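You operate a simulated robot arm through the tools that you are given. There is no shell and no other tool.

You are at the controls of a simulated robot arm. One attempt, no reset.

## Task
Check that the board switch cuts the power at the blue test point.
Fine: multimeter on V; probe with the board on, then again with it off; park the probe, multimeter off. Set down upright: red probe. Where these are worked on the way, their far stop is far enough and under half their travel is too little: board switch.

Only the result counts: the job must be done as asked and must still hold three seconds after the hand-in. Knocking over, shifting, dropping, spilling or breaking anything else fails it.

## Robot
A 7-joint arm with a two-finger parallel gripper, fixed in place. Base frame: the origin is at the foot of the arm, x ahead of it, y to its left, z up. Units: m, degrees, N and s.
With the tool pointing down near the work surface it reaches from about 0.42 to 0.92 m from the base axis. Its first joint turns from -143.0 to 143.0 degrees. Payload 3 kg.
The tool frame sits at the grasp point between the pads (the TCP): z along the fingers, y along the line on which they close. The tips reach 0.03 m beyond it. The gripper opens to 0.094 m. The fingers are 0.028 m wide and 0.01 m thick; the gripper's body (0.05 by 0.096 m) begins 0.055 m behind the TCP.
Orientation is told as [roll, pitch, yaw] about the base's x, y, z axes, in that order, counted from this pose: with the fingers straight down and closing along the base's y, the tool's x points along the base's -x, its y along +y and its z along -z.

## Interface
- The arm moves only by the tool apply_moves. Its argument "deltas" is a list of rows, each a list of 7 numbers: the turn, a rotation vector about the tool's x, y, z in degrees, then the shift along the tool's x, y, z in m, then the gripper command, from -1 (fully open) to 1 (shut), values between in proportion. In form: [[ax, ay, az, dx, dy, dz, claw], ...]. A call has 1 to 20 rows; each row shifts and turns the commanded pose from where the row before left it, along the tool's axes as they then stand. Rows are played at 5 a second. More than 0.05 m and 8.6 degrees between two rows, or a gripper value outside its range, and nothing of the call is played. Where a pose cannot be reached the arm comes as near as it can. A force on the tool above 90 N (or 10 N above the force at the start of the call, whichever is more), or a blocked arm, ends the call early, and 0.2 s more pass. Each finger travels about 0.072 m/s and halts on what it meets, pressing with about 35 N; the grip force reading is that of the motor and also rises with nothing between the fingers. The clock runs only during rows and for 0.2 s after the last one: add rows that do not move to give the fingers time. It gives the time, the measured TCP pose, the force on the tool (base axes), the opening and the grip force at its end, in the units of the frame above (readings bear some noise), with the torque about the TCP (base axes, N m) and any sound that the robot's microphone picked up, and new pictures: "pictures" is both (left out), scene, wrist or none.
- Cameras (640 x 400 px; columns grow to the right, rows downward): "scene" is fixed at [0.2227, -0.5001, 1.4808]; the picture's right is [0.89, -0.46, 0.00], its down [-0.18, -0.35, -0.92] and it looks along [0.42, 0.82, -0.40] (base axes); focal length 315 px, centre (320, 200). "wrist" rides on the gripper at [0.076, 0.014, -0.102] in the tool frame; the picture's right is [-0.18, 0.98, 0.00], its down [-0.75, -0.14, -0.64] and it looks along [-0.63, -0.12, 0.77] (tool axes); focal length 243 px, centre (320, 200). There is no depth. A picture from a camera that has moved, and an enlarged one, comes with that camera's place and axes in the base frame and with its lens. The place of the scene camera against the robot may be out by one fixed shift of up to 0.012 m in any direction.
- zoom(camera, box): a new picture of the part [left, top, right, bottom] of that camera's present view, enlarged. The clock stands still meanwhile.
- job_done(): hands the job in; it is judged then, once.

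Nothing tells you positions but the pictures and the camera data. Unless the task says otherwise, let go and move clear before handing in.

The tools are called after ">>>" as name(argument=value, ...) on one line, values as JSON. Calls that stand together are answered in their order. apply_moves: Moves the arm, as the interface text tells. Its arguments: {"type":"object","properties":{"deltas":{"type":"array"},"pictures":{"type":"string","enum":["both","scene","wrist","none"]}},"required":["deltas"]} The other tools are called the same way: zoom (camera, box) takes an enlarged picture of a part of a camera's view; job_done () hands the job in.

At the start:

```text
clock: 0.0
ee_pos: [0.4805, 0.2687, 1.2264]
tool_rot: [-0.1, 0.1, 0.0]
wrist_force: [0.9, 0.0, -0.7]
wrist_torque: [-0.01, 0.04, -0.01]
opening: 0.0938
grip_force: 0.0
```

scene: 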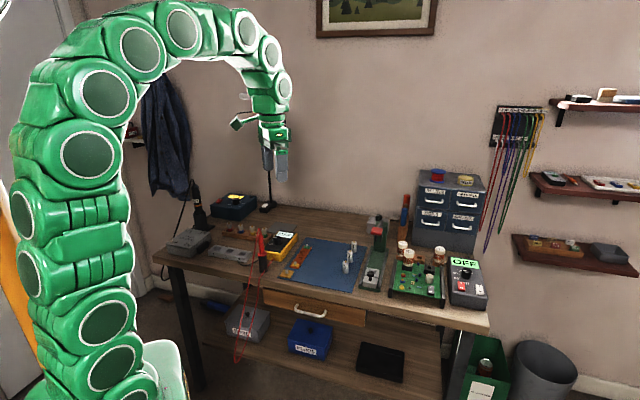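
wrist: 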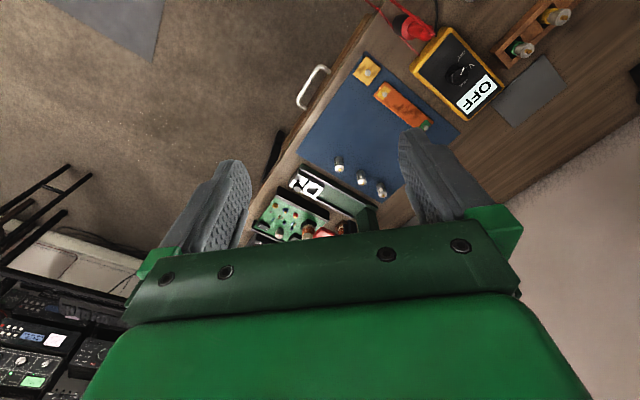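

I see a workbench with a yellow multimeter, a red probe near it, a green board and a grey box with an OFF display on the right. I'll zoom in on the relevant parts before moving.

>>> zoom(camera="scene", box=[220, 200, 330, 300])

>>> zoom(camera="scene", box=[370, 220, 500, 320])

>>> zoom(camera="wrist", box=[360, 0, 600, 150])

>>> zoom(camera="wrist", box=[240, 130, 400, 250])

```text
4.00 times, centred on (275, 250) of scene
camera zoom: at [0.2227, -0.5001, 1.4808], right [0.89, -0.46, 0.0], down [-0.18, -0.35, -0.92], along [0.42, 0.82, -0.4], focal length 1259 px, centre (500, 0)
```

zoom: 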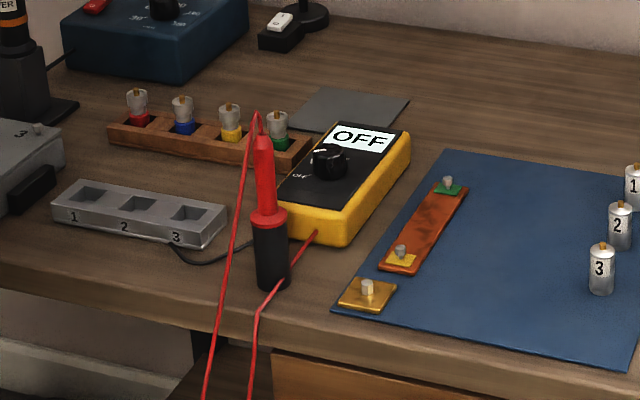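

```text
4.00 times, centred on (435, 270) of scene
camera zoom: at [0.2227, -0.5001, 1.4808], right [0.89, -0.46, 0.0], down [-0.18, -0.35, -0.92], along [0.42, 0.82, -0.4], focal length 1259 px, centre (-140, -80)
```

zoom: 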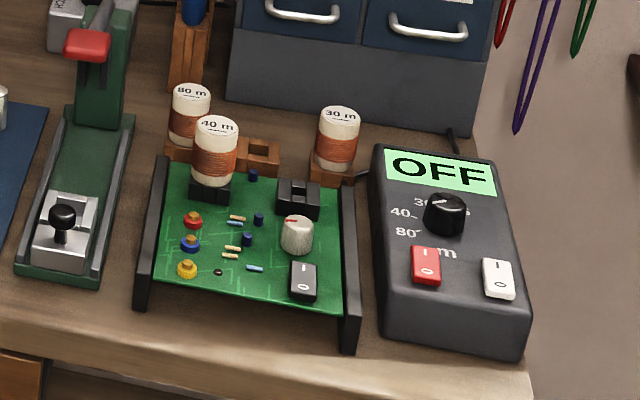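

```text
2.67 times, centred on (480, 75) of wrist
camera zoom: at [0.404, 0.2851, 1.3295], right [0.18, 0.98, 0.0], down [0.75, -0.14, 0.64], along [0.63, -0.12, -0.77], focal length 647 px, centre (-107, 533)
```

zoom: 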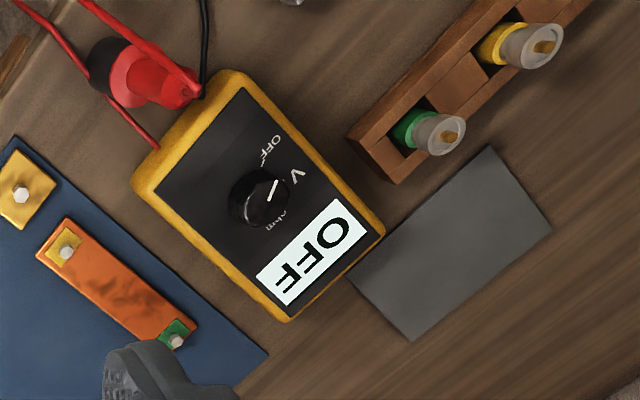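

```text
3.33 times, centred on (320, 190) of wrist
camera zoom: at [0.404, 0.2851, 1.3295], right [0.18, 0.98, 0.0], down [0.75, -0.14, 0.64], along [0.63, -0.12, -0.77], focal length 809 px, centre (320, 233)
```

zoom: 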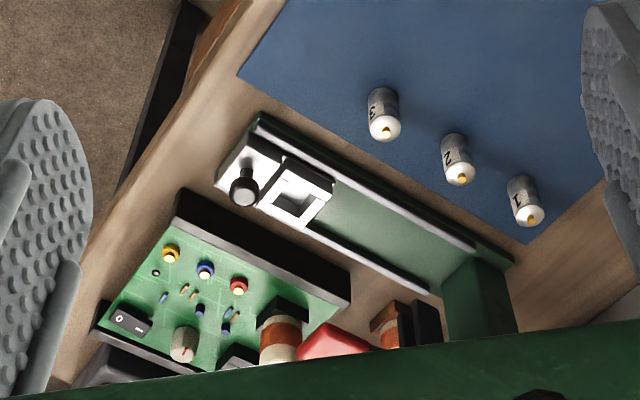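

The multimeter knob triangulates to about (0.56, 0.51, 0.84), the board switch to (0.87, 0.03, 0.84) and the blue test point to (0.83, 0.11, 0.84). I'll bring the wrist camera closer to the multimeter and probe for a better look.

>>> apply_moves(deltas=[[0, 0, 0, 0.005, 0.04, 0.035, -1], [0, 0, 0, 0.005, 0.04, 0.035, -1], [0, 0, 0, 0.005, 0.04, 0.035, -1], [0, 0, 0, 0.005, 0.04, 0.035, -1], [0, 0, 0, 0.005, 0.04, 0.03, -1], [0, 0, 0, 0, 0, 0, -1]])

```text
refused: row 1 steps farther than a row can; nothing moved
```

The step was slightly too long; I'll use smaller steps toward the same viewpoint above the multimeter.

>>> apply_moves(deltas=[[0, 0, 0, 0.005, 0.035, 0.03, -1], [0, 0, 0, 0.005, 0.035, 0.03, -1], [0, 0, 0, 0.005, 0.035, 0.03, -1], [0, 0, 0, 0.005, 0.035, 0.03, -1], [0, 0, 0, 0.005, 0.03, 0.03, -1], [0, 0, 0, 0, 0, 0.02, -1], [0, 0, 0, 0, 0, 0, -1]])

```text
clock: 1.6
ee_pos: [0.4468, 0.4386, 1.0608]
tool_rot: [-0.1, -0.3, -0.1]
wrist_force: [-0.3, 0.3, 0.0]
wrist_torque: [-0.01, 0.0, -0.02]
opening: 0.0937
grip_force: 0.0
camera wrist: at [0.3701, 0.4545, 1.1622], right [0.18, 0.98, 0.0], down [0.75, -0.14, 0.64], along [0.63, -0.12, -0.76], focal length 243 px, centre (320, 200)
```

scene: 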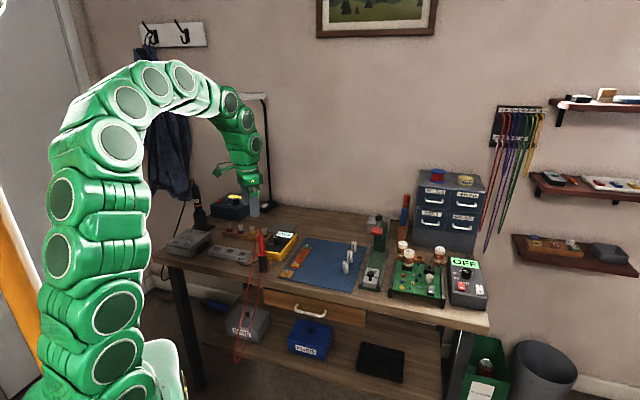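
wrist: 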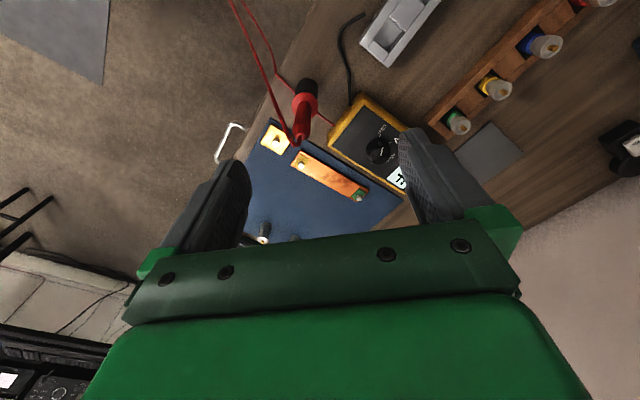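

The probe, multimeter and mat are in the wrist view now. I'll zoom in to read the dial and see how the probe is seated.

>>> zoom(camera="wrist", box=[330, 85, 430, 195])

>>> zoom(camera="wrist", box=[250, 50, 350, 160])

>>> zoom(camera="scene", box=[235, 222, 305, 280])

```text
3.64 times, centred on (380, 140) of wrist
camera zoom: at [0.3701, 0.4545, 1.1622], right [0.18, 0.98, 0.0], down [0.75, -0.14, 0.64], along [0.63, -0.12, -0.76], focal length 882 px, centre (102, 418)
```

zoom: 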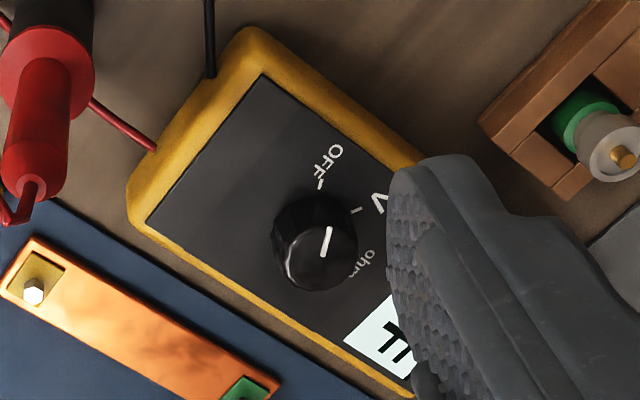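

```text
3.64 times, centred on (300, 105) of wrist
camera zoom: at [0.3701, 0.4545, 1.1622], right [0.18, 0.98, 0.0], down [0.75, -0.14, 0.64], along [0.63, -0.12, -0.76], focal length 882 px, centre (393, 546)
```

zoom: 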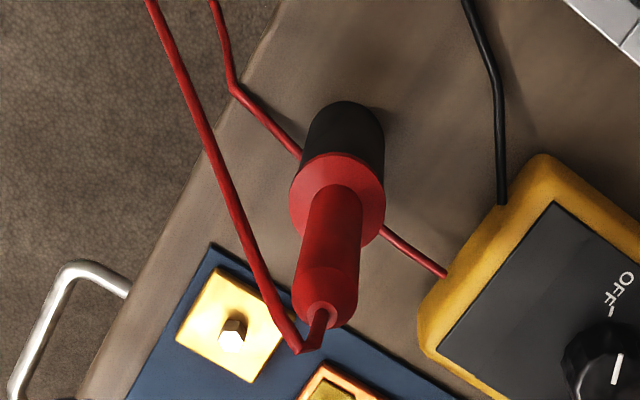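

```text
6.90 times, centred on (270, 251) of scene
camera zoom: at [0.2227, -0.5001, 1.4808], right [0.89, -0.46, 0.0], down [-0.18, -0.35, -0.92], along [0.42, 0.82, -0.4], focal length 2170 px, centre (665, -152)
```

zoom: 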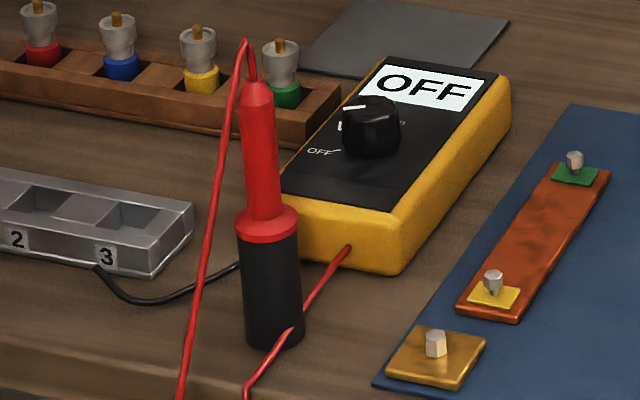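

The probe handle top is near (0.47, 0.417, 0.943), standing in a black holder on a table at z≈0.80. Next I move the camera closer above the multimeter dial to read its pointer and angles precisely.

>>> apply_moves(deltas=[[0, 0, 0, -0.032, 0.023, 0.02, -1], [0, 0, 0, -0.032, 0.023, 0.02, -1], [0, 0, 0, -0.032, 0.023, 0.02, -1], [0, 0, 0, 0, 0, 0, -1], [0, 0, 0, 0, 0, 0, -1]], pictures="wrist")

>>> zoom(camera="wrist", box=[240, 40, 400, 140])

```text
clock: 2.8
ee_pos: [0.5446, 0.5104, 1.0005]
tool_rot: [-0.2, -0.3, 0.0]
wrist_force: [-0.2, -1.0, -0.7]
wrist_torque: [-0.02, 0.02, -0.01]
opening: 0.0941
grip_force: 0.1
camera wrist: at [0.4675, 0.524, 1.1021], right [0.18, 0.98, 0.0], down [0.75, -0.14, 0.64], along [0.63, -0.12, -0.76], focal length 243 px, centre (320, 200)
```

wrist: 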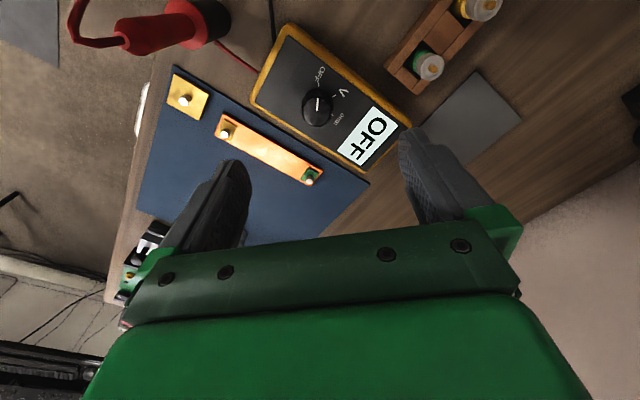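

```text
4.00 times, centred on (320, 90) of wrist
camera zoom: at [0.4675, 0.524, 1.1021], right [0.18, 0.98, 0.0], down [0.75, -0.14, 0.64], along [0.63, -0.12, -0.76], focal length 970 px, centre (320, 640)
```

zoom: 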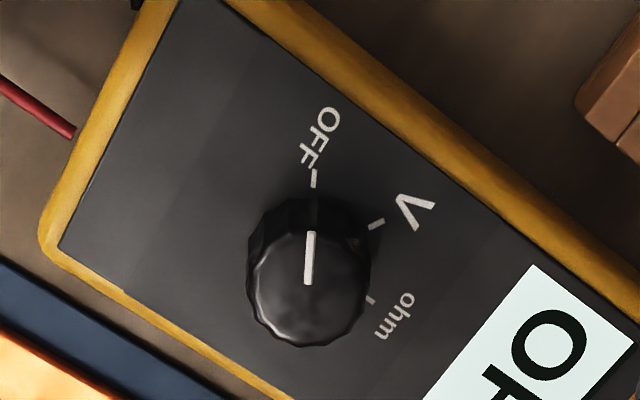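

The dial pointer is at OFF, and V is 60° clockwise (seen from above). The knob centre is near (0.551, 0.505), with its top around z 0.865. I'll move above it, pre-rotate the gripper by -30°, and narrow the opening.

>>> apply_moves(deltas=[[0, 0, 0, -0.0032, -0.0025, 0.02, -0.3], [0, 0, 0, -0.0032, -0.0025, 0.02, -0.3], [0, 0, -7.5, 0, 0, 0, -0.3], [0, 0, -7.5, 0, 0, 0, -0.3], [0, 0, -7.5, 0, 0, 0, -0.3], [0, 0, -7.5, 0, 0, 0, -0.3], [0, 0, 0, 0, 0, 0, -0.3], [0, 0, 0, 0, 0, 0, -0.3]], pictures="wrist")

>>> zoom(camera="wrist", box=[240, 60, 400, 160])

```text
clock: 4.6
ee_pos: [0.5515, 0.5034, 0.9603]
tool_rot: [-0.1, -0.2, 30.1]
wrist_force: [-0.2, 0.1, -0.3]
wrist_torque: [0.01, 0.01, 0.0]
opening: 0.0611
grip_force: 0.1
camera wrist: at [0.4778, 0.4783, 1.0616], right [-0.33, 0.94, 0.0], down [0.72, 0.26, 0.64], along [0.61, 0.21, -0.76], focal length 243 px, centre (320, 200)
```

wrist: 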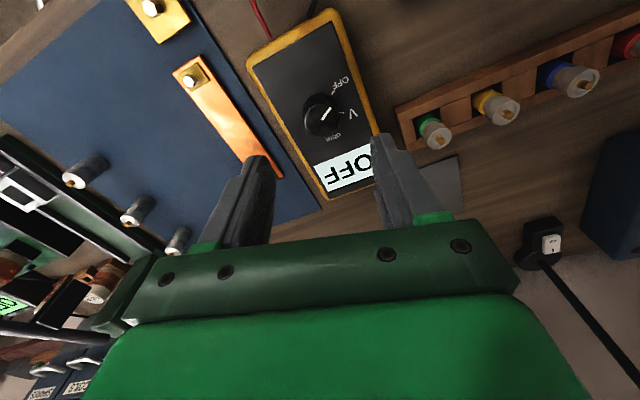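

```text
4.00 times, centred on (320, 110) of wrist
camera zoom: at [0.4778, 0.4783, 1.0616], right [-0.33, 0.94, 0.0], down [0.72, 0.26, 0.64], along [0.61, 0.21, -0.76], focal length 970 px, centre (320, 560)
```

zoom: 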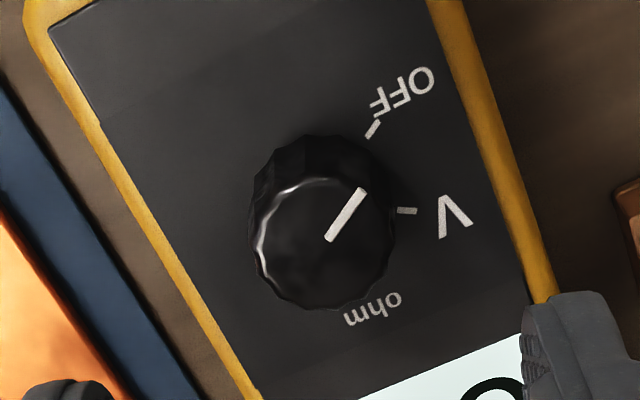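

The knob centre triangulates to (0.5514, 0.5056) with its top at z 0.865. I'm shifting 2 mm in y and descending so the fingertips straddle the knob just above the panel.

>>> apply_moves(deltas=[[0, 0, 0, -0.001, 0.0019, 0.03, -0.3], [0, 0, 0, 0, 0, 0.03, -0.3], [0, 0, 0, 0, 0, 0.018, -0.3], [0, 0, 0, 0, 0, 0, -0.3], [0, 0, 0, 0, 0, 0, -0.3]], pictures="both")

```text
clock: 5.8
ee_pos: [0.5526, 0.5064, 0.8812]
tool_rot: [0.0, -0.1, 30.0]
wrist_force: [-0.8, 0.0, -0.2]
wrist_torque: [0.0, 0.04, 0.01]
opening: 0.0613
grip_force: 0.0
camera wrist: at [0.4794, 0.4807, 0.9846], right [-0.33, 0.94, 0.0], down [0.72, 0.26, 0.64], along [0.61, 0.21, -0.76], focal length 243 px, centre (320, 200)
```

scene: 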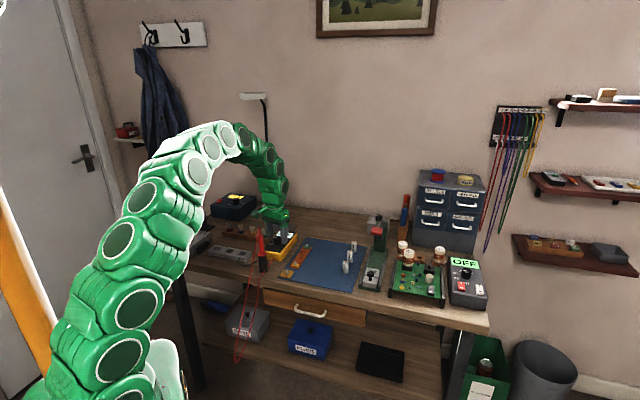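
wrist: 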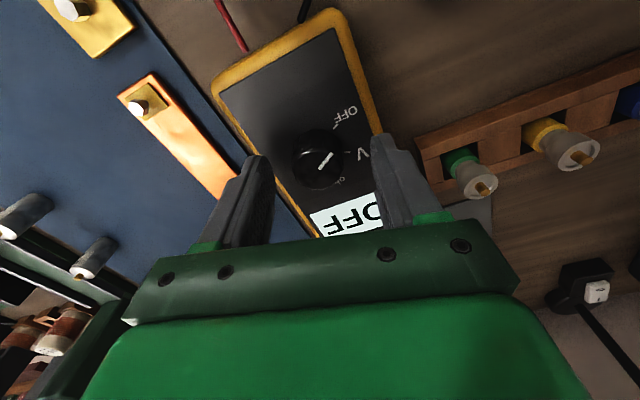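

The fingers straddle the knob well. Now I close on it and check that the grip holds before turning.

>>> apply_moves(deltas=[[0, 0, 0, 0, 0, 0, 0.3], [0, 0, 0, 0, 0, 0, 0.6], [0, 0, 0, 0, 0, 0, 0.6]], pictures="wrist")

>>> zoom(camera="wrist", box=[220, 80, 420, 230])

```text
clock: 6.6
ee_pos: [0.5559, 0.5048, 0.8837]
tool_rot: [-0.1, -0.1, 30.0]
wrist_force: [-2.6, -6.2, 2.7]
wrist_torque: [-0.34, -0.18, 0.0]
opening: 0.0303
grip_force: 45.3
camera wrist: at [0.4803, 0.4794, 0.9847], right [-0.33, 0.94, 0.0], down [0.72, 0.25, 0.64], along [0.61, 0.21, -0.77], focal length 243 px, centre (320, 200)
```

wrist: 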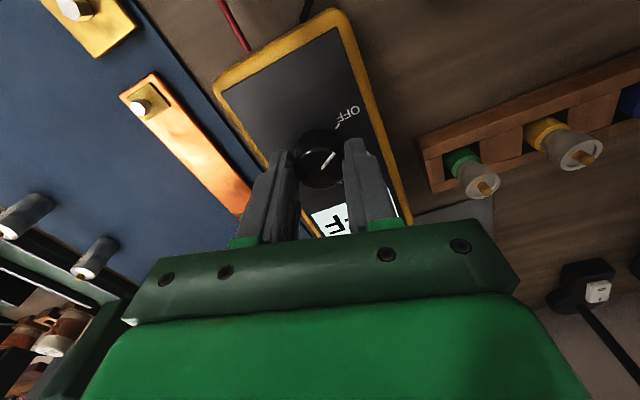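

```text
2.67 times, centred on (320, 155) of wrist
camera zoom: at [0.4803, 0.4794, 0.9847], right [-0.33, 0.94, 0.0], down [0.72, 0.25, 0.64], along [0.61, 0.21, -0.77], focal length 647 px, centre (320, 320)
```

zoom: 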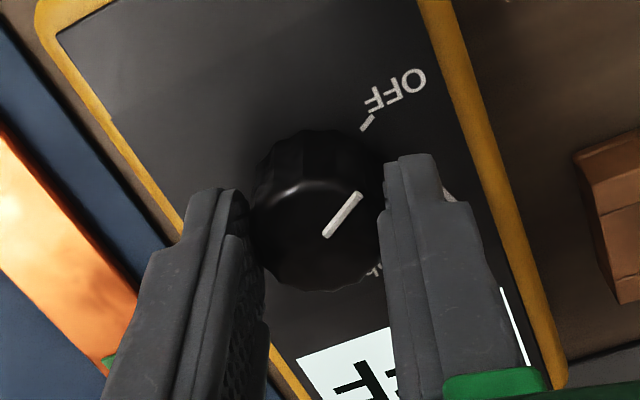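

The knob is gripped (opening 30 mm). Now I turn it clockwise by 60°.

>>> apply_moves(deltas=[[0, 0, 7.5, 0, 0, 0, 0.8], [0, 0, 7.5, 0, 0, 0, 0.8], [0, 0, 7.5, 0, 0, 0, 0.8], [0, 0, 7.5, 0, 0, 0, 0.8], [0, 0, 7.5, 0, 0, 0, 0.8], [0, 0, 7.5, 0, 0, 0, 0.8], [0, 0, 7.5, 0, 0, 0, 0.8], [0, 0, 7.5, 0, 0, 0, 0.8], [0, 0, 0, 0, 0, 0, 0.8]], pictures="both")

>>> zoom(camera="wrist", box=[220, 80, 420, 230])

```text
clock: 8.6
ee_pos: [0.553, 0.5041, 0.8831]
tool_rot: [-0.1, -0.2, -30.1]
wrist_force: [-11.7, -36.1, 30.1]
wrist_torque: [-1.16, 0.54, -0.06]
opening: 0.0305
grip_force: 44.7
camera wrist: at [0.4934, 0.5561, 0.9838], right [0.65, 0.76, 0.0], down [0.58, -0.5, 0.64], along [0.49, -0.42, -0.77], focal length 243 px, centre (320, 200)
```

scene: 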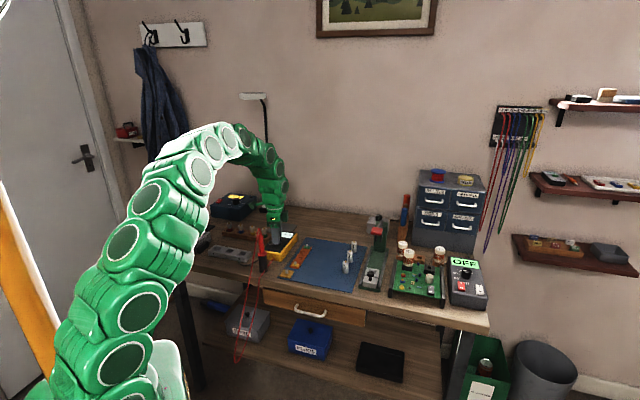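
wrist: 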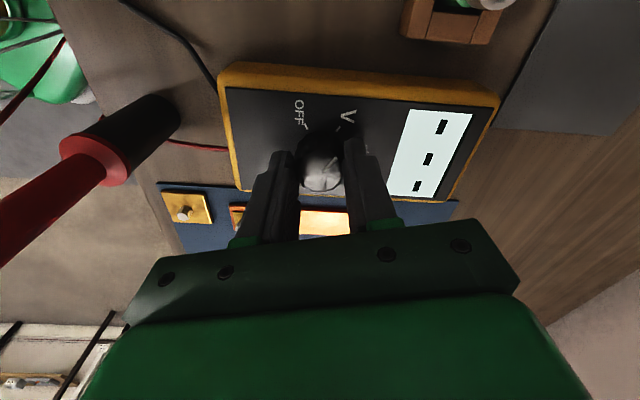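

```text
2.67 times, centred on (320, 155) of wrist
camera zoom: at [0.4934, 0.5561, 0.9838], right [0.65, 0.76, 0.0], down [0.58, -0.5, 0.64], along [0.49, -0.42, -0.77], focal length 647 px, centre (320, 320)
```

zoom: 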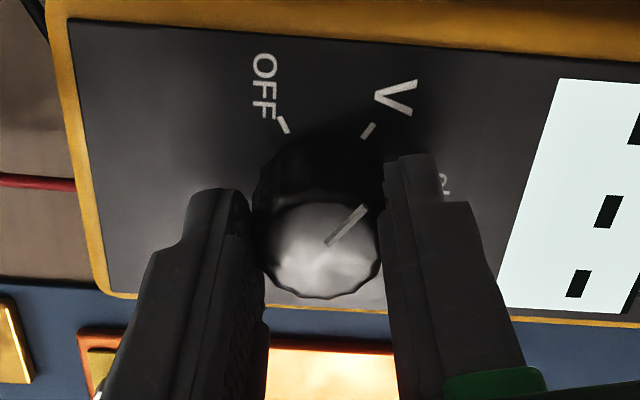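

The display now shows "- - -" and the pointer is at V. I'll release the knob and go up carefully.

>>> apply_moves(deltas=[[0, 0, 0, 0, 0, 0, 0.3], [0, 0, 0, 0, 0, 0, -0.3], [0, 0, 0, 0, 0, 0, -0.3], [0, 0, 0, 0, 0, -0.03, -0.3], [0, 0, 0, 0, 0, -0.04, -0.3], [0, 0, 0, 0, 0, -0.04, -0.3], [0, 0, 0, 0, 0, 0, -0.3]], pictures="both")

>>> zoom(camera="wrist", box=[220, 40, 420, 190])

>>> zoom(camera="scene", box=[235, 222, 305, 280])

```text
clock: 10.2
ee_pos: [0.5523, 0.5048, 0.992]
tool_rot: [0.0, -0.1, -30.0]
wrist_force: [-0.6, -0.1, -0.9]
wrist_torque: [0.01, 0.0, 0.0]
opening: 0.0609
grip_force: 0.1
camera wrist: at [0.4919, 0.5563, 1.094], right [0.65, 0.76, 0.0], down [0.58, -0.5, 0.64], along [0.49, -0.42, -0.76], focal length 243 px, centre (320, 200)
```

scene: 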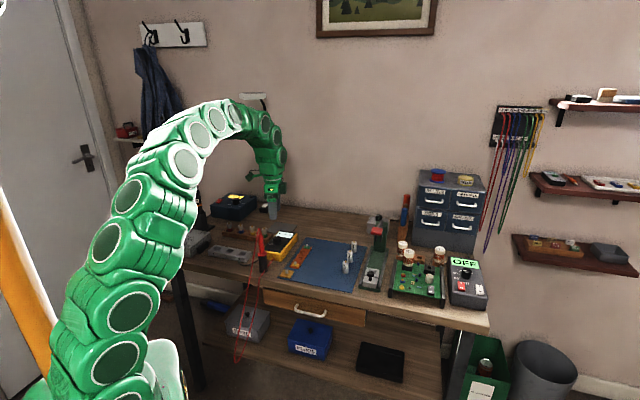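
wrist: 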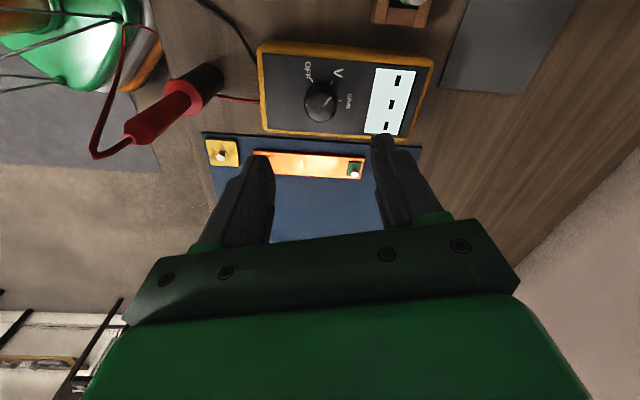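

```text
2.67 times, centred on (320, 115) of wrist
camera zoom: at [0.4919, 0.5563, 1.094], right [0.65, 0.76, 0.0], down [0.58, -0.5, 0.64], along [0.49, -0.42, -0.76], focal length 647 px, centre (320, 427)
```

zoom: 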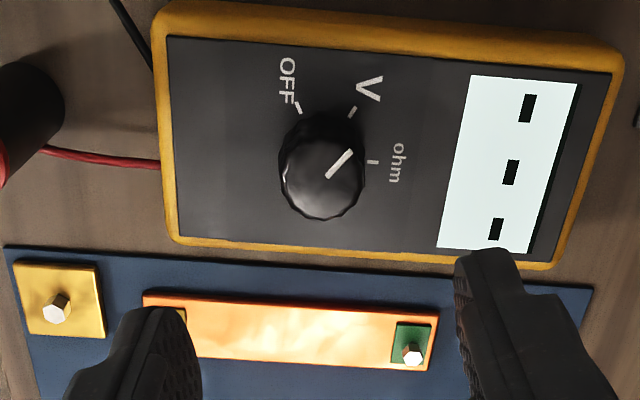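

```text
6.90 times, centred on (270, 251) of scene
camera zoom: at [0.2227, -0.5001, 1.4808], right [0.89, -0.46, 0.0], down [-0.18, -0.35, -0.92], along [0.42, 0.82, -0.4], focal length 2170 px, centre (665, -152)
```

zoom: 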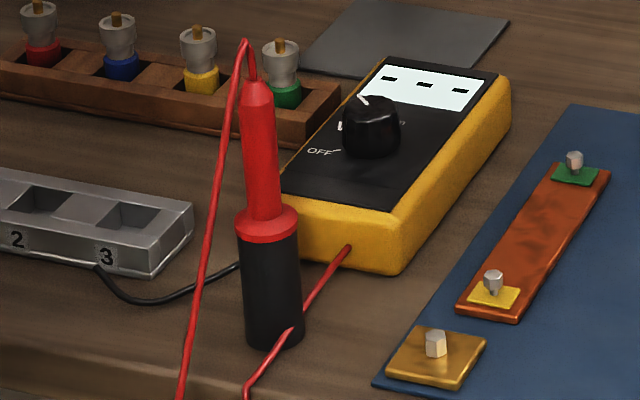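

The multimeter didn't move and it reads "- - -". I'll zoom in tighter to check that the pointer really sits on V rather than between marks.

>>> zoom(camera="wrist", box=[290, 55, 370, 125])

```text
5.71 times, centred on (330, 90) of wrist
camera zoom: at [0.4919, 0.5563, 1.094], right [0.65, 0.76, 0.0], down [0.58, -0.5, 0.64], along [0.49, -0.42, -0.76], focal length 1386 px, centre (263, 829)
```

zoom: 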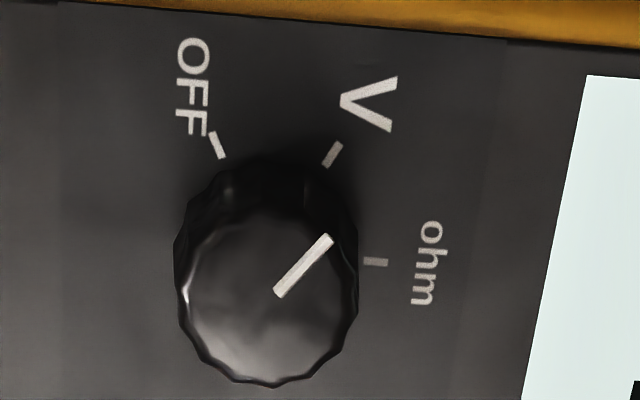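

The pointer sits about 10° past V, probably because the fluted knob aligned itself to the pads. I'll re-grip at this orientation and turn back by 10°.

>>> apply_moves(deltas=[[0, 0, 0, 0, -0.001, 0.04, -0.3], [0, 0, 0, 0, 0, 0.04, -0.3], [0, 0, 0, 0, 0, 0.03, -0.3], [0, 0, 0, 0, 0, 0, -0.3], [0, 0, 0, 0, 0, 0, 0.3], [0, 0, 0, 0, 0, 0, 0.6], [0, 0, 0, 0, 0, 0, 0.6]], pictures="wrist")

>>> zoom(camera="wrist", box=[260, 80, 380, 190])

```text
clock: 11.8
ee_pos: [0.5523, 0.5036, 0.8819]
tool_rot: [0.2, -0.2, -29.9]
wrist_force: [8.3, 25.5, -2.1]
wrist_torque: [0.53, -0.52, 0.07]
opening: 0.0333
grip_force: 13.3
camera wrist: at [0.4923, 0.5542, 0.9839], right [0.65, 0.76, 0.0], down [0.58, -0.5, 0.64], along [0.49, -0.42, -0.76], focal length 243 px, centre (320, 200)
```

wrist: 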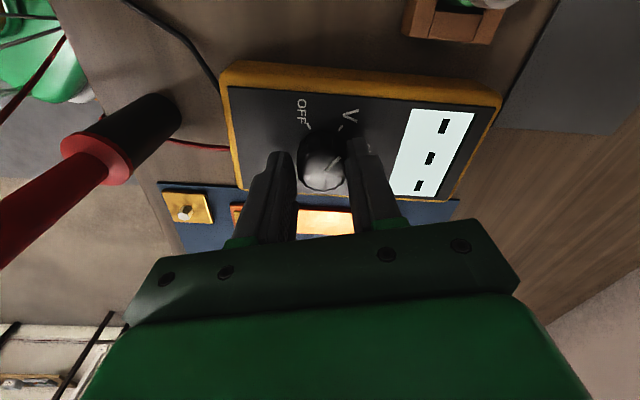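

```text
3.64 times, centred on (320, 135) of wrist
camera zoom: at [0.4923, 0.5542, 0.9839], right [0.65, 0.76, 0.0], down [0.58, -0.5, 0.64], along [0.49, -0.42, -0.76], focal length 882 px, centre (320, 436)
```

zoom: 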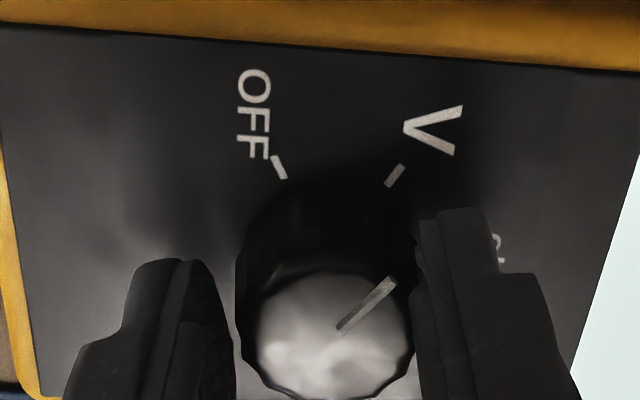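

The right finger is touching first, so I'll nudge half a millimetre to centre and let the grip finish closing.

>>> apply_moves(deltas=[[0, 0, 0, 0, 0.0006, 0, 0.8], [0, 0, 0, 0, 0, 0, 0.8], [0, 0, 0, 0, 0, 0, 0.8]], pictures="none")

>>> zoom(camera="wrist", box=[260, 80, 380, 190])

```text
clock: 12.6
ee_pos: [0.553, 0.5041, 0.8808]
tool_rot: [0.2, -0.3, -30.0]
wrist_force: [26.5, 29.7, -6.9]
wrist_torque: [1.08, -0.63, 0.04]
opening: 0.0303
grip_force: 45.2
```

```text
3.64 times, centred on (320, 135) of wrist
camera zoom: at [0.493, 0.5554, 0.9838], right [0.65, 0.76, 0.0], down [0.58, -0.5, 0.64], along [0.49, -0.42, -0.76], focal length 882 px, centre (320, 436)
```

zoom: 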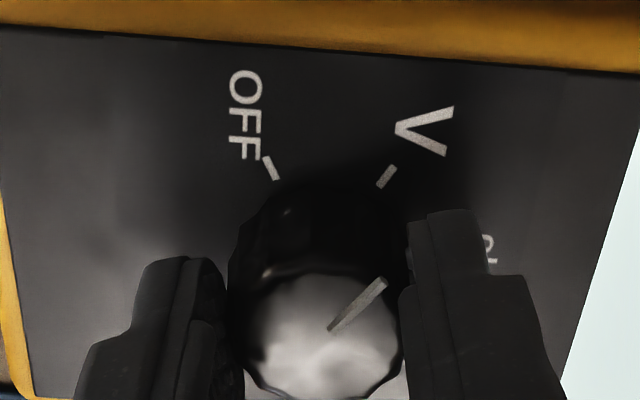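

The knob is gripped at 30 mm opening. Now I turn back 10°.

>>> apply_moves(deltas=[[0, 0, -5, 0, 0.0005, 0, 0.8], [0, 0, -5.5, 0, 0, 0, 0.8], [0, 0, 0, 0, 0, 0, 0.8]], pictures="none")

>>> zoom(camera="wrist", box=[260, 80, 380, 190])

```text
clock: 13.4
ee_pos: [0.5525, 0.5049, 0.8824]
tool_rot: [-0.1, -0.2, -19.4]
wrist_force: [9.9, 2.4, 9.8]
wrist_torque: [-0.18, -0.66, -0.04]
opening: 0.0302
grip_force: 44.7
```

```text
3.64 times, centred on (320, 135) of wrist
camera zoom: at [0.485, 0.5441, 0.9839], right [0.5, 0.87, 0.0], down [0.66, -0.38, 0.65], along [0.56, -0.32, -0.76], focal length 882 px, centre (320, 436)
```

zoom: 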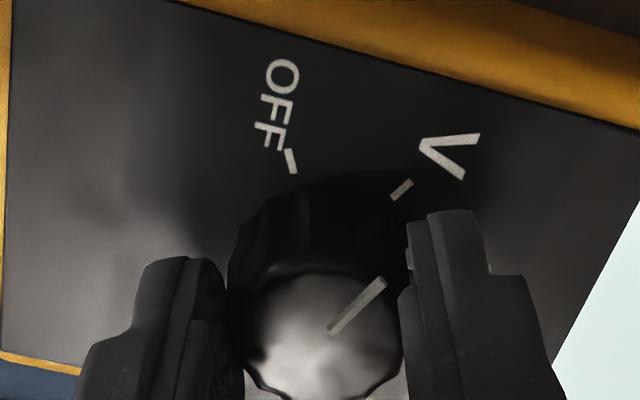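

The pointer now lines up with the V tick. I'll release, rise, and check the dial again.

>>> apply_moves(deltas=[[0, 0, 0, 0, 0, 0, 0.3], [0, 0, 0, 0, 0, 0, -0.3], [0, 0, 0, 0, 0, 0, -0.3], [0, 0, 0, 0, 0, -0.04, -0.3], [0, 0, 0, 0, 0, -0.04, -0.3], [0, 0, 0, 0, 0, -0.04, -0.3], [0, 0, 0, 0, 0, 0, -0.3]], pictures="both")

>>> zoom(camera="wrist", box=[290, 55, 370, 125])

>>> zoom(camera="scene", box=[385, 235, 445, 310])

```text
clock: 15.0
ee_pos: [0.5522, 0.5042, 1.0049]
tool_rot: [-0.1, -0.2, -19.5]
wrist_force: [0.2, 0.3, 0.7]
wrist_torque: [-0.01, 0.02, 0.04]
opening: 0.061
grip_force: 0.1
camera wrist: at [0.4839, 0.5443, 1.1058], right [0.5, 0.86, 0.0], down [0.66, -0.38, 0.64], along [0.56, -0.32, -0.76], focal length 243 px, centre (320, 200)
```

scene: 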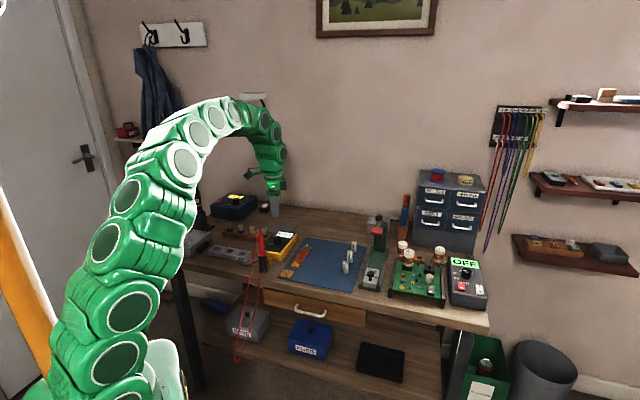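
wrist: 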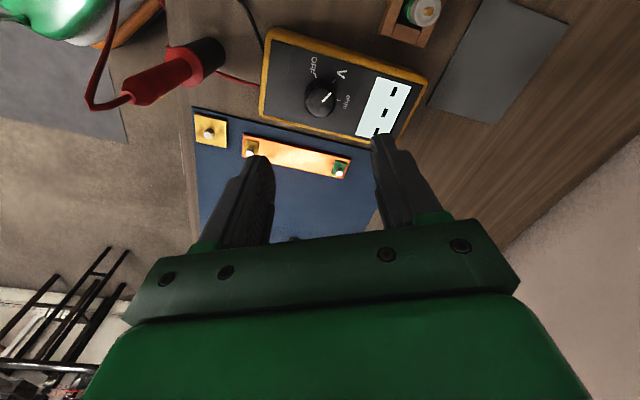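

```text
5.71 times, centred on (330, 90) of wrist
camera zoom: at [0.4839, 0.5443, 1.1058], right [0.5, 0.86, 0.0], down [0.66, -0.38, 0.64], along [0.56, -0.32, -0.76], focal length 1386 px, centre (263, 829)
```

zoom: 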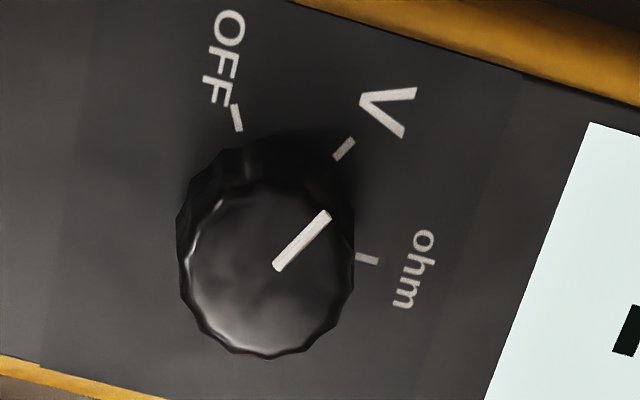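

```text
5.33 times, centred on (415, 272) of scene
camera zoom: at [0.2227, -0.5001, 1.4808], right [0.89, -0.46, 0.0], down [-0.18, -0.35, -0.92], along [0.42, 0.82, -0.4], focal length 1678 px, centre (-187, -187)
```

zoom: 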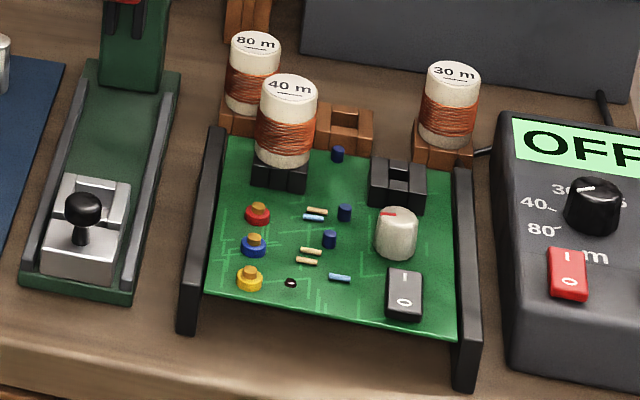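

The dial is exactly on V now. Next I rise and travel over to the green board to inspect its switch and test points close up.

>>> apply_moves(deltas=[[0, 0, -6.5, 0, 0, -0.03, -0.3], [0, 0, -6.5, 0, 0, -0.03, -0.3], [0, 0, -6.5, 0, 0, -0.03, -0.3], [0, 0, 0, -0.02, -0.04, 0, -0.3], [0, 0, 0, -0.02, -0.04, 0, -0.3], [0, 0, 0, -0.02, -0.04, 0, -0.3], [0, 0, 0, -0.02, -0.04, 0, -0.3], [0, 0, 0, -0.02, -0.04, 0, -0.3], [0, 0, 0, -0.02, -0.04, 0, -0.3], [0, 0, 0, -0.02, -0.04, 0, -0.3], [0, 0, 0, -0.02, -0.04, 0, -0.3], [0, 0, 0, -0.02, -0.04, 0, -0.3], [0, 0, 0, -0.02, -0.04, 0, -0.3], [0, 0, 0, 0, 0, 0, -0.3], [0, 0, 0, 0, 0, 0, -0.3]], pictures="both")

```text
clock: 18.2
ee_pos: [0.7506, 0.1039, 1.0909]
tool_rot: [-0.1, -0.2, 0.0]
wrist_force: [-0.2, 0.7, 0.2]
wrist_torque: [0.01, 0.03, -0.01]
opening: 0.0611
grip_force: 0.0
camera wrist: at [0.6742, 0.1187, 1.1936], right [0.18, 0.98, 0.0], down [0.75, -0.14, 0.64], along [0.63, -0.12, -0.76], focal length 243 px, centre (320, 200)
```

scene: 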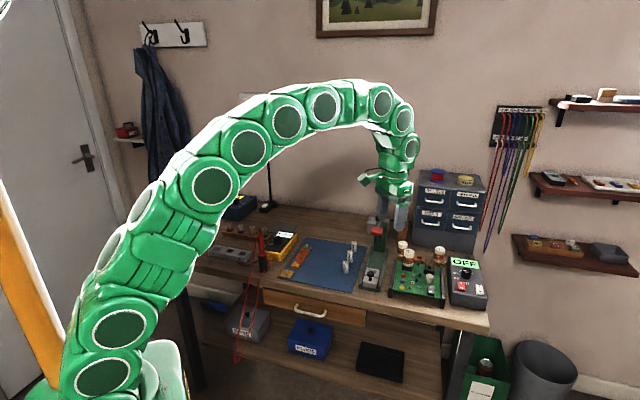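
wrist: 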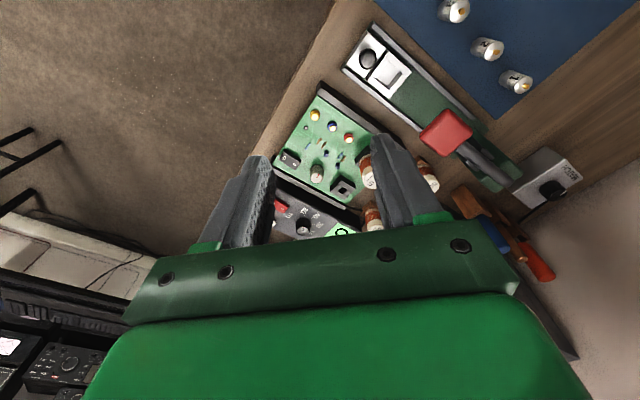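

>>> zoom(camera="wrist", box=[260, 75, 380, 225])

>>> zoom(camera="wrist", box=[270, 120, 340, 190])

```text
2.67 times, centred on (320, 150) of wrist
camera zoom: at [0.6742, 0.1187, 1.1936], right [0.18, 0.98, 0.0], down [0.75, -0.14, 0.64], along [0.63, -0.12, -0.76], focal length 647 px, centre (320, 333)
```

zoom: 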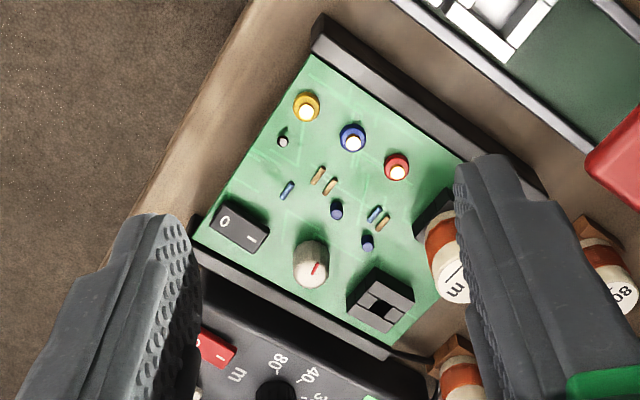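

```text
5.71 times, centred on (305, 155) of wrist
camera zoom: at [0.6742, 0.1187, 1.1936], right [0.18, 0.98, 0.0], down [0.75, -0.14, 0.64], along [0.63, -0.12, -0.76], focal length 1386 px, centre (406, 457)
```

zoom: 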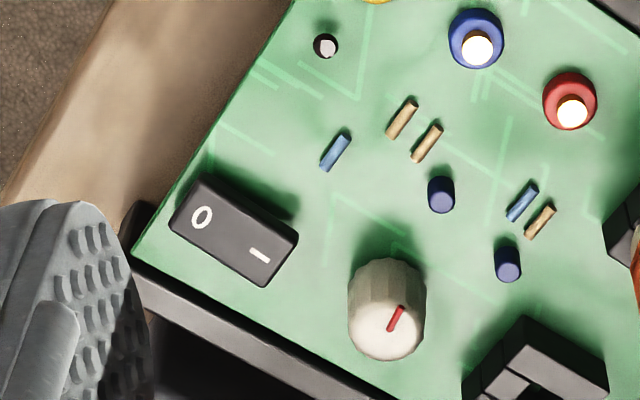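

I can see the board with its rocker (O toward the front edge, I toward the white knob) centred near (0.868, 0.033, 0.845), with an unlit LED by the yellow point. I'll close the fingers and go above it with the closing axis aligned to the rocker's length.

>>> apply_moves(deltas=[[0, 0, 0, -0.0293, -0.0178, 0.0275, 1], [0, 0, 0, -0.0293, -0.0178, 0.0275, 1], [0, 0, 0, -0.0293, -0.0178, 0.0275, 1], [0, 0, 0, -0.0293, -0.0178, 0.0275, 1], [0, 0, 7, 0, 0, 0, 1], [0, 0, 7, 0, 0, 0, 1], [0, 0, 7, 0, 0, 0, 1], [0, 0, 7, 0, 0, 0, 1], [0, 0, 7, 0, 0, 0, 1], [0, 0, 7, 0, 0, 0, 1], [0, 0, 7, 0, 0, 0, 1], [0, 0, 0, 0, 0, 0, 1], [0, 0, 0, 0, 0, 0, 1]], pictures="both")

>>> zoom(camera="wrist", box=[240, 40, 400, 180])

```text
clock: 21.0
ee_pos: [0.8704, 0.0345, 0.983]
tool_rot: [0.1, -0.2, -49.1]
wrist_force: [0.3, 0.3, -0.5]
wrist_torque: [0.03, 0.01, -0.03]
opening: 0.0001
grip_force: 32.5
camera wrist: at [0.8306, 0.1022, 1.0855], right [0.86, 0.51, 0.0], down [0.39, -0.66, 0.64], along [0.33, -0.55, -0.76], focal length 243 px, centre (320, 200)
```

scene: 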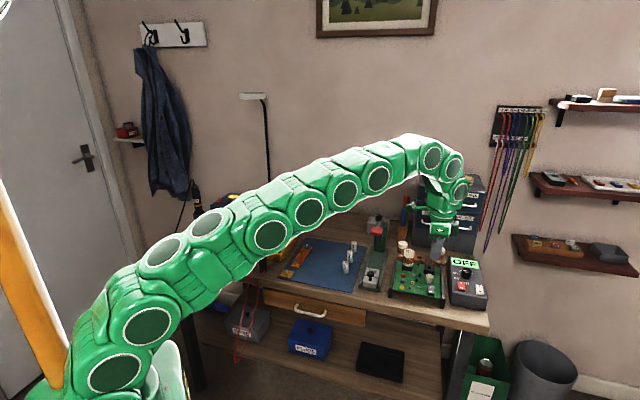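
wrist: 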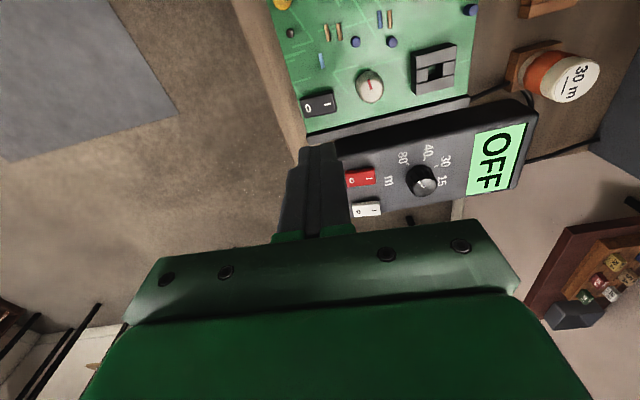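

```text
2.86 times, centred on (320, 110) of wrist
camera zoom: at [0.8306, 0.1022, 1.0855], right [0.86, 0.51, 0.0], down [0.39, -0.66, 0.64], along [0.33, -0.55, -0.76], focal length 693 px, centre (320, 457)
```

zoom: 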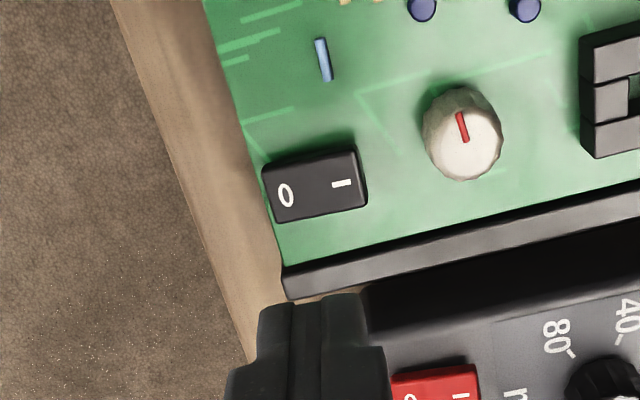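

Fingertips are above the rocker. I'll zoom in more to see which end of the rocker is pressed and whether the LED is lit.

>>> zoom(camera="wrist", box=[290, 80, 350, 130])

>>> zoom(camera="scene", box=[395, 265, 450, 305])

>>> zoom(camera="wrist", box=[270, 0, 350, 60])

```text
8.00 times, centred on (320, 105) of wrist
camera zoom: at [0.8306, 0.1022, 1.0855], right [0.86, 0.51, 0.0], down [0.39, -0.66, 0.64], along [0.33, -0.55, -0.76], focal length 1941 px, centre (320, 960)
```

zoom: 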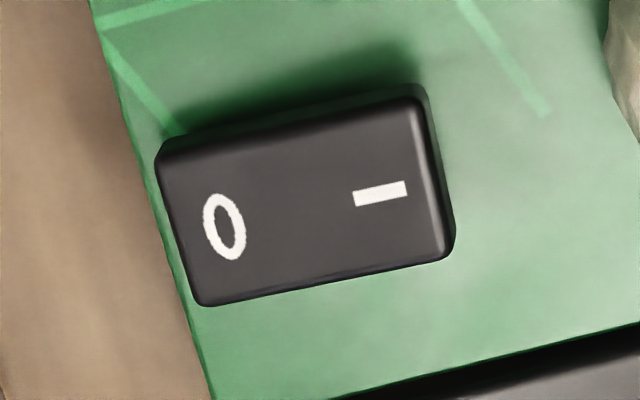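

```text
10.00 times, centred on (422, 285) of scene
camera zoom: at [0.2227, -0.5001, 1.4808], right [0.89, -0.46, 0.0], down [-0.18, -0.35, -0.92], along [0.42, 0.82, -0.4], focal length 3147 px, centre (-705, -650)
```

zoom: 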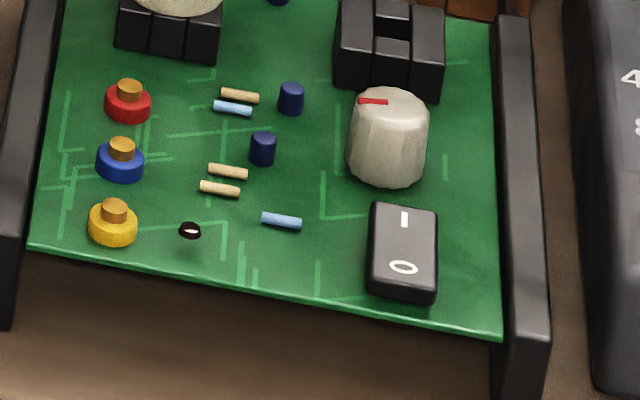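

```text
6.67 times, centred on (310, 30) of wrist
camera zoom: at [0.8306, 0.1022, 1.0855], right [0.86, 0.51, 0.0], down [0.39, -0.66, 0.64], along [0.33, -0.55, -0.76], focal length 1618 px, centre (387, 1333)
```

zoom: 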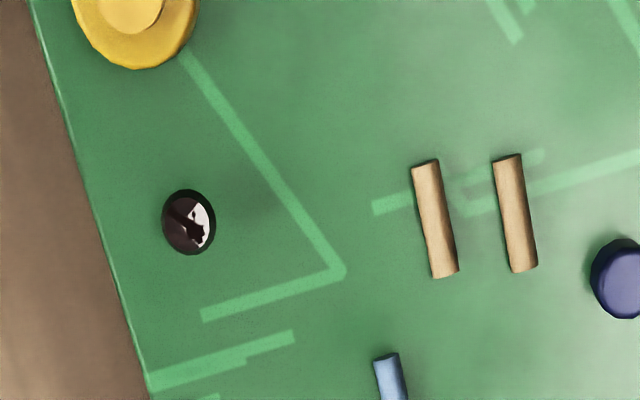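

The LED is dark and the I end of the rocker is raised, so the board is off. I'll place the closed fingertips above the I end and descend to just above it.

>>> apply_moves(deltas=[[0, 0, 0, -0.001, 0.0118, 0.02, 1], [0, 0, 0, 0, 0, 0.035, 1], [0, 0, 0, 0, 0, 0.03, 1], [0, 0, 0, 0, 0, 0.005, 1], [0, 0, 0, 0, 0, 0, 1], [0, 0, 0, 0, 0, 0, 1]], pictures="both")

>>> zoom(camera="wrist", box=[260, 80, 380, 200])

>>> zoom(camera="scene", box=[385, 235, 465, 310])

```text
clock: 22.4
ee_pos: [0.8806, 0.0406, 0.8922]
tool_rot: [0.1, -0.2, -49.0]
wrist_force: [0.5, 0.4, 0.5]
wrist_torque: [0.02, -0.03, 0.02]
opening: 0.0002
grip_force: 32.6
camera wrist: at [0.84, 0.1087, 0.9944], right [0.86, 0.51, 0.0], down [0.39, -0.66, 0.64], along [0.33, -0.55, -0.76], focal length 243 px, centre (320, 200)
```

scene: 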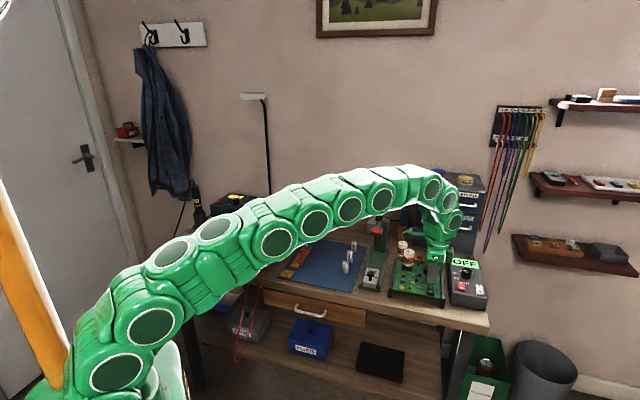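
wrist: 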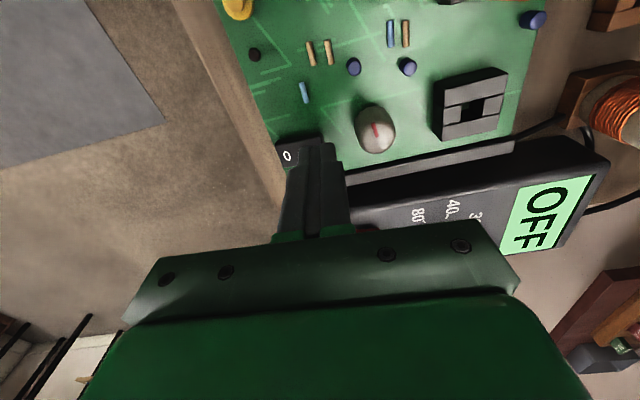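

```text
3.33 times, centred on (320, 140) of wrist
camera zoom: at [0.84, 0.1087, 0.9944], right [0.86, 0.51, 0.0], down [0.39, -0.66, 0.64], along [0.33, -0.55, -0.76], focal length 809 px, centre (320, 400)
```

zoom: 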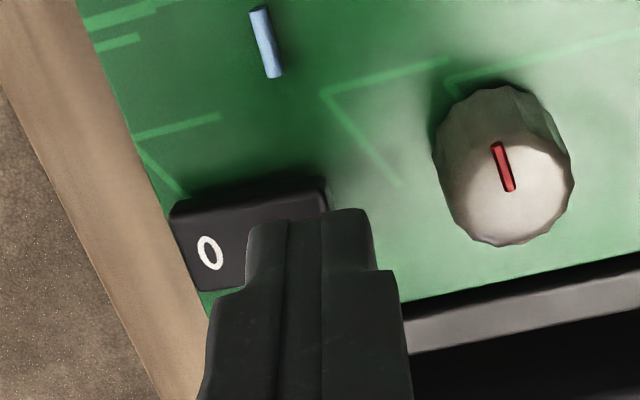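

```text
5.33 times, centred on (425, 272) of scene
camera zoom: at [0.2227, -0.5001, 1.4808], right [0.89, -0.46, 0.0], down [-0.18, -0.35, -0.92], along [0.42, 0.82, -0.4], focal length 1678 px, centre (-240, -187)
```

zoom: 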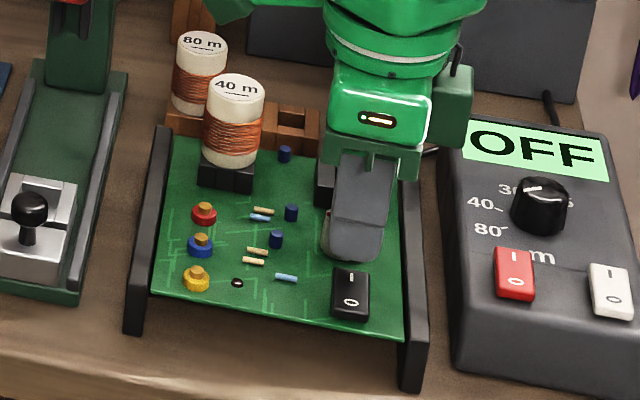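

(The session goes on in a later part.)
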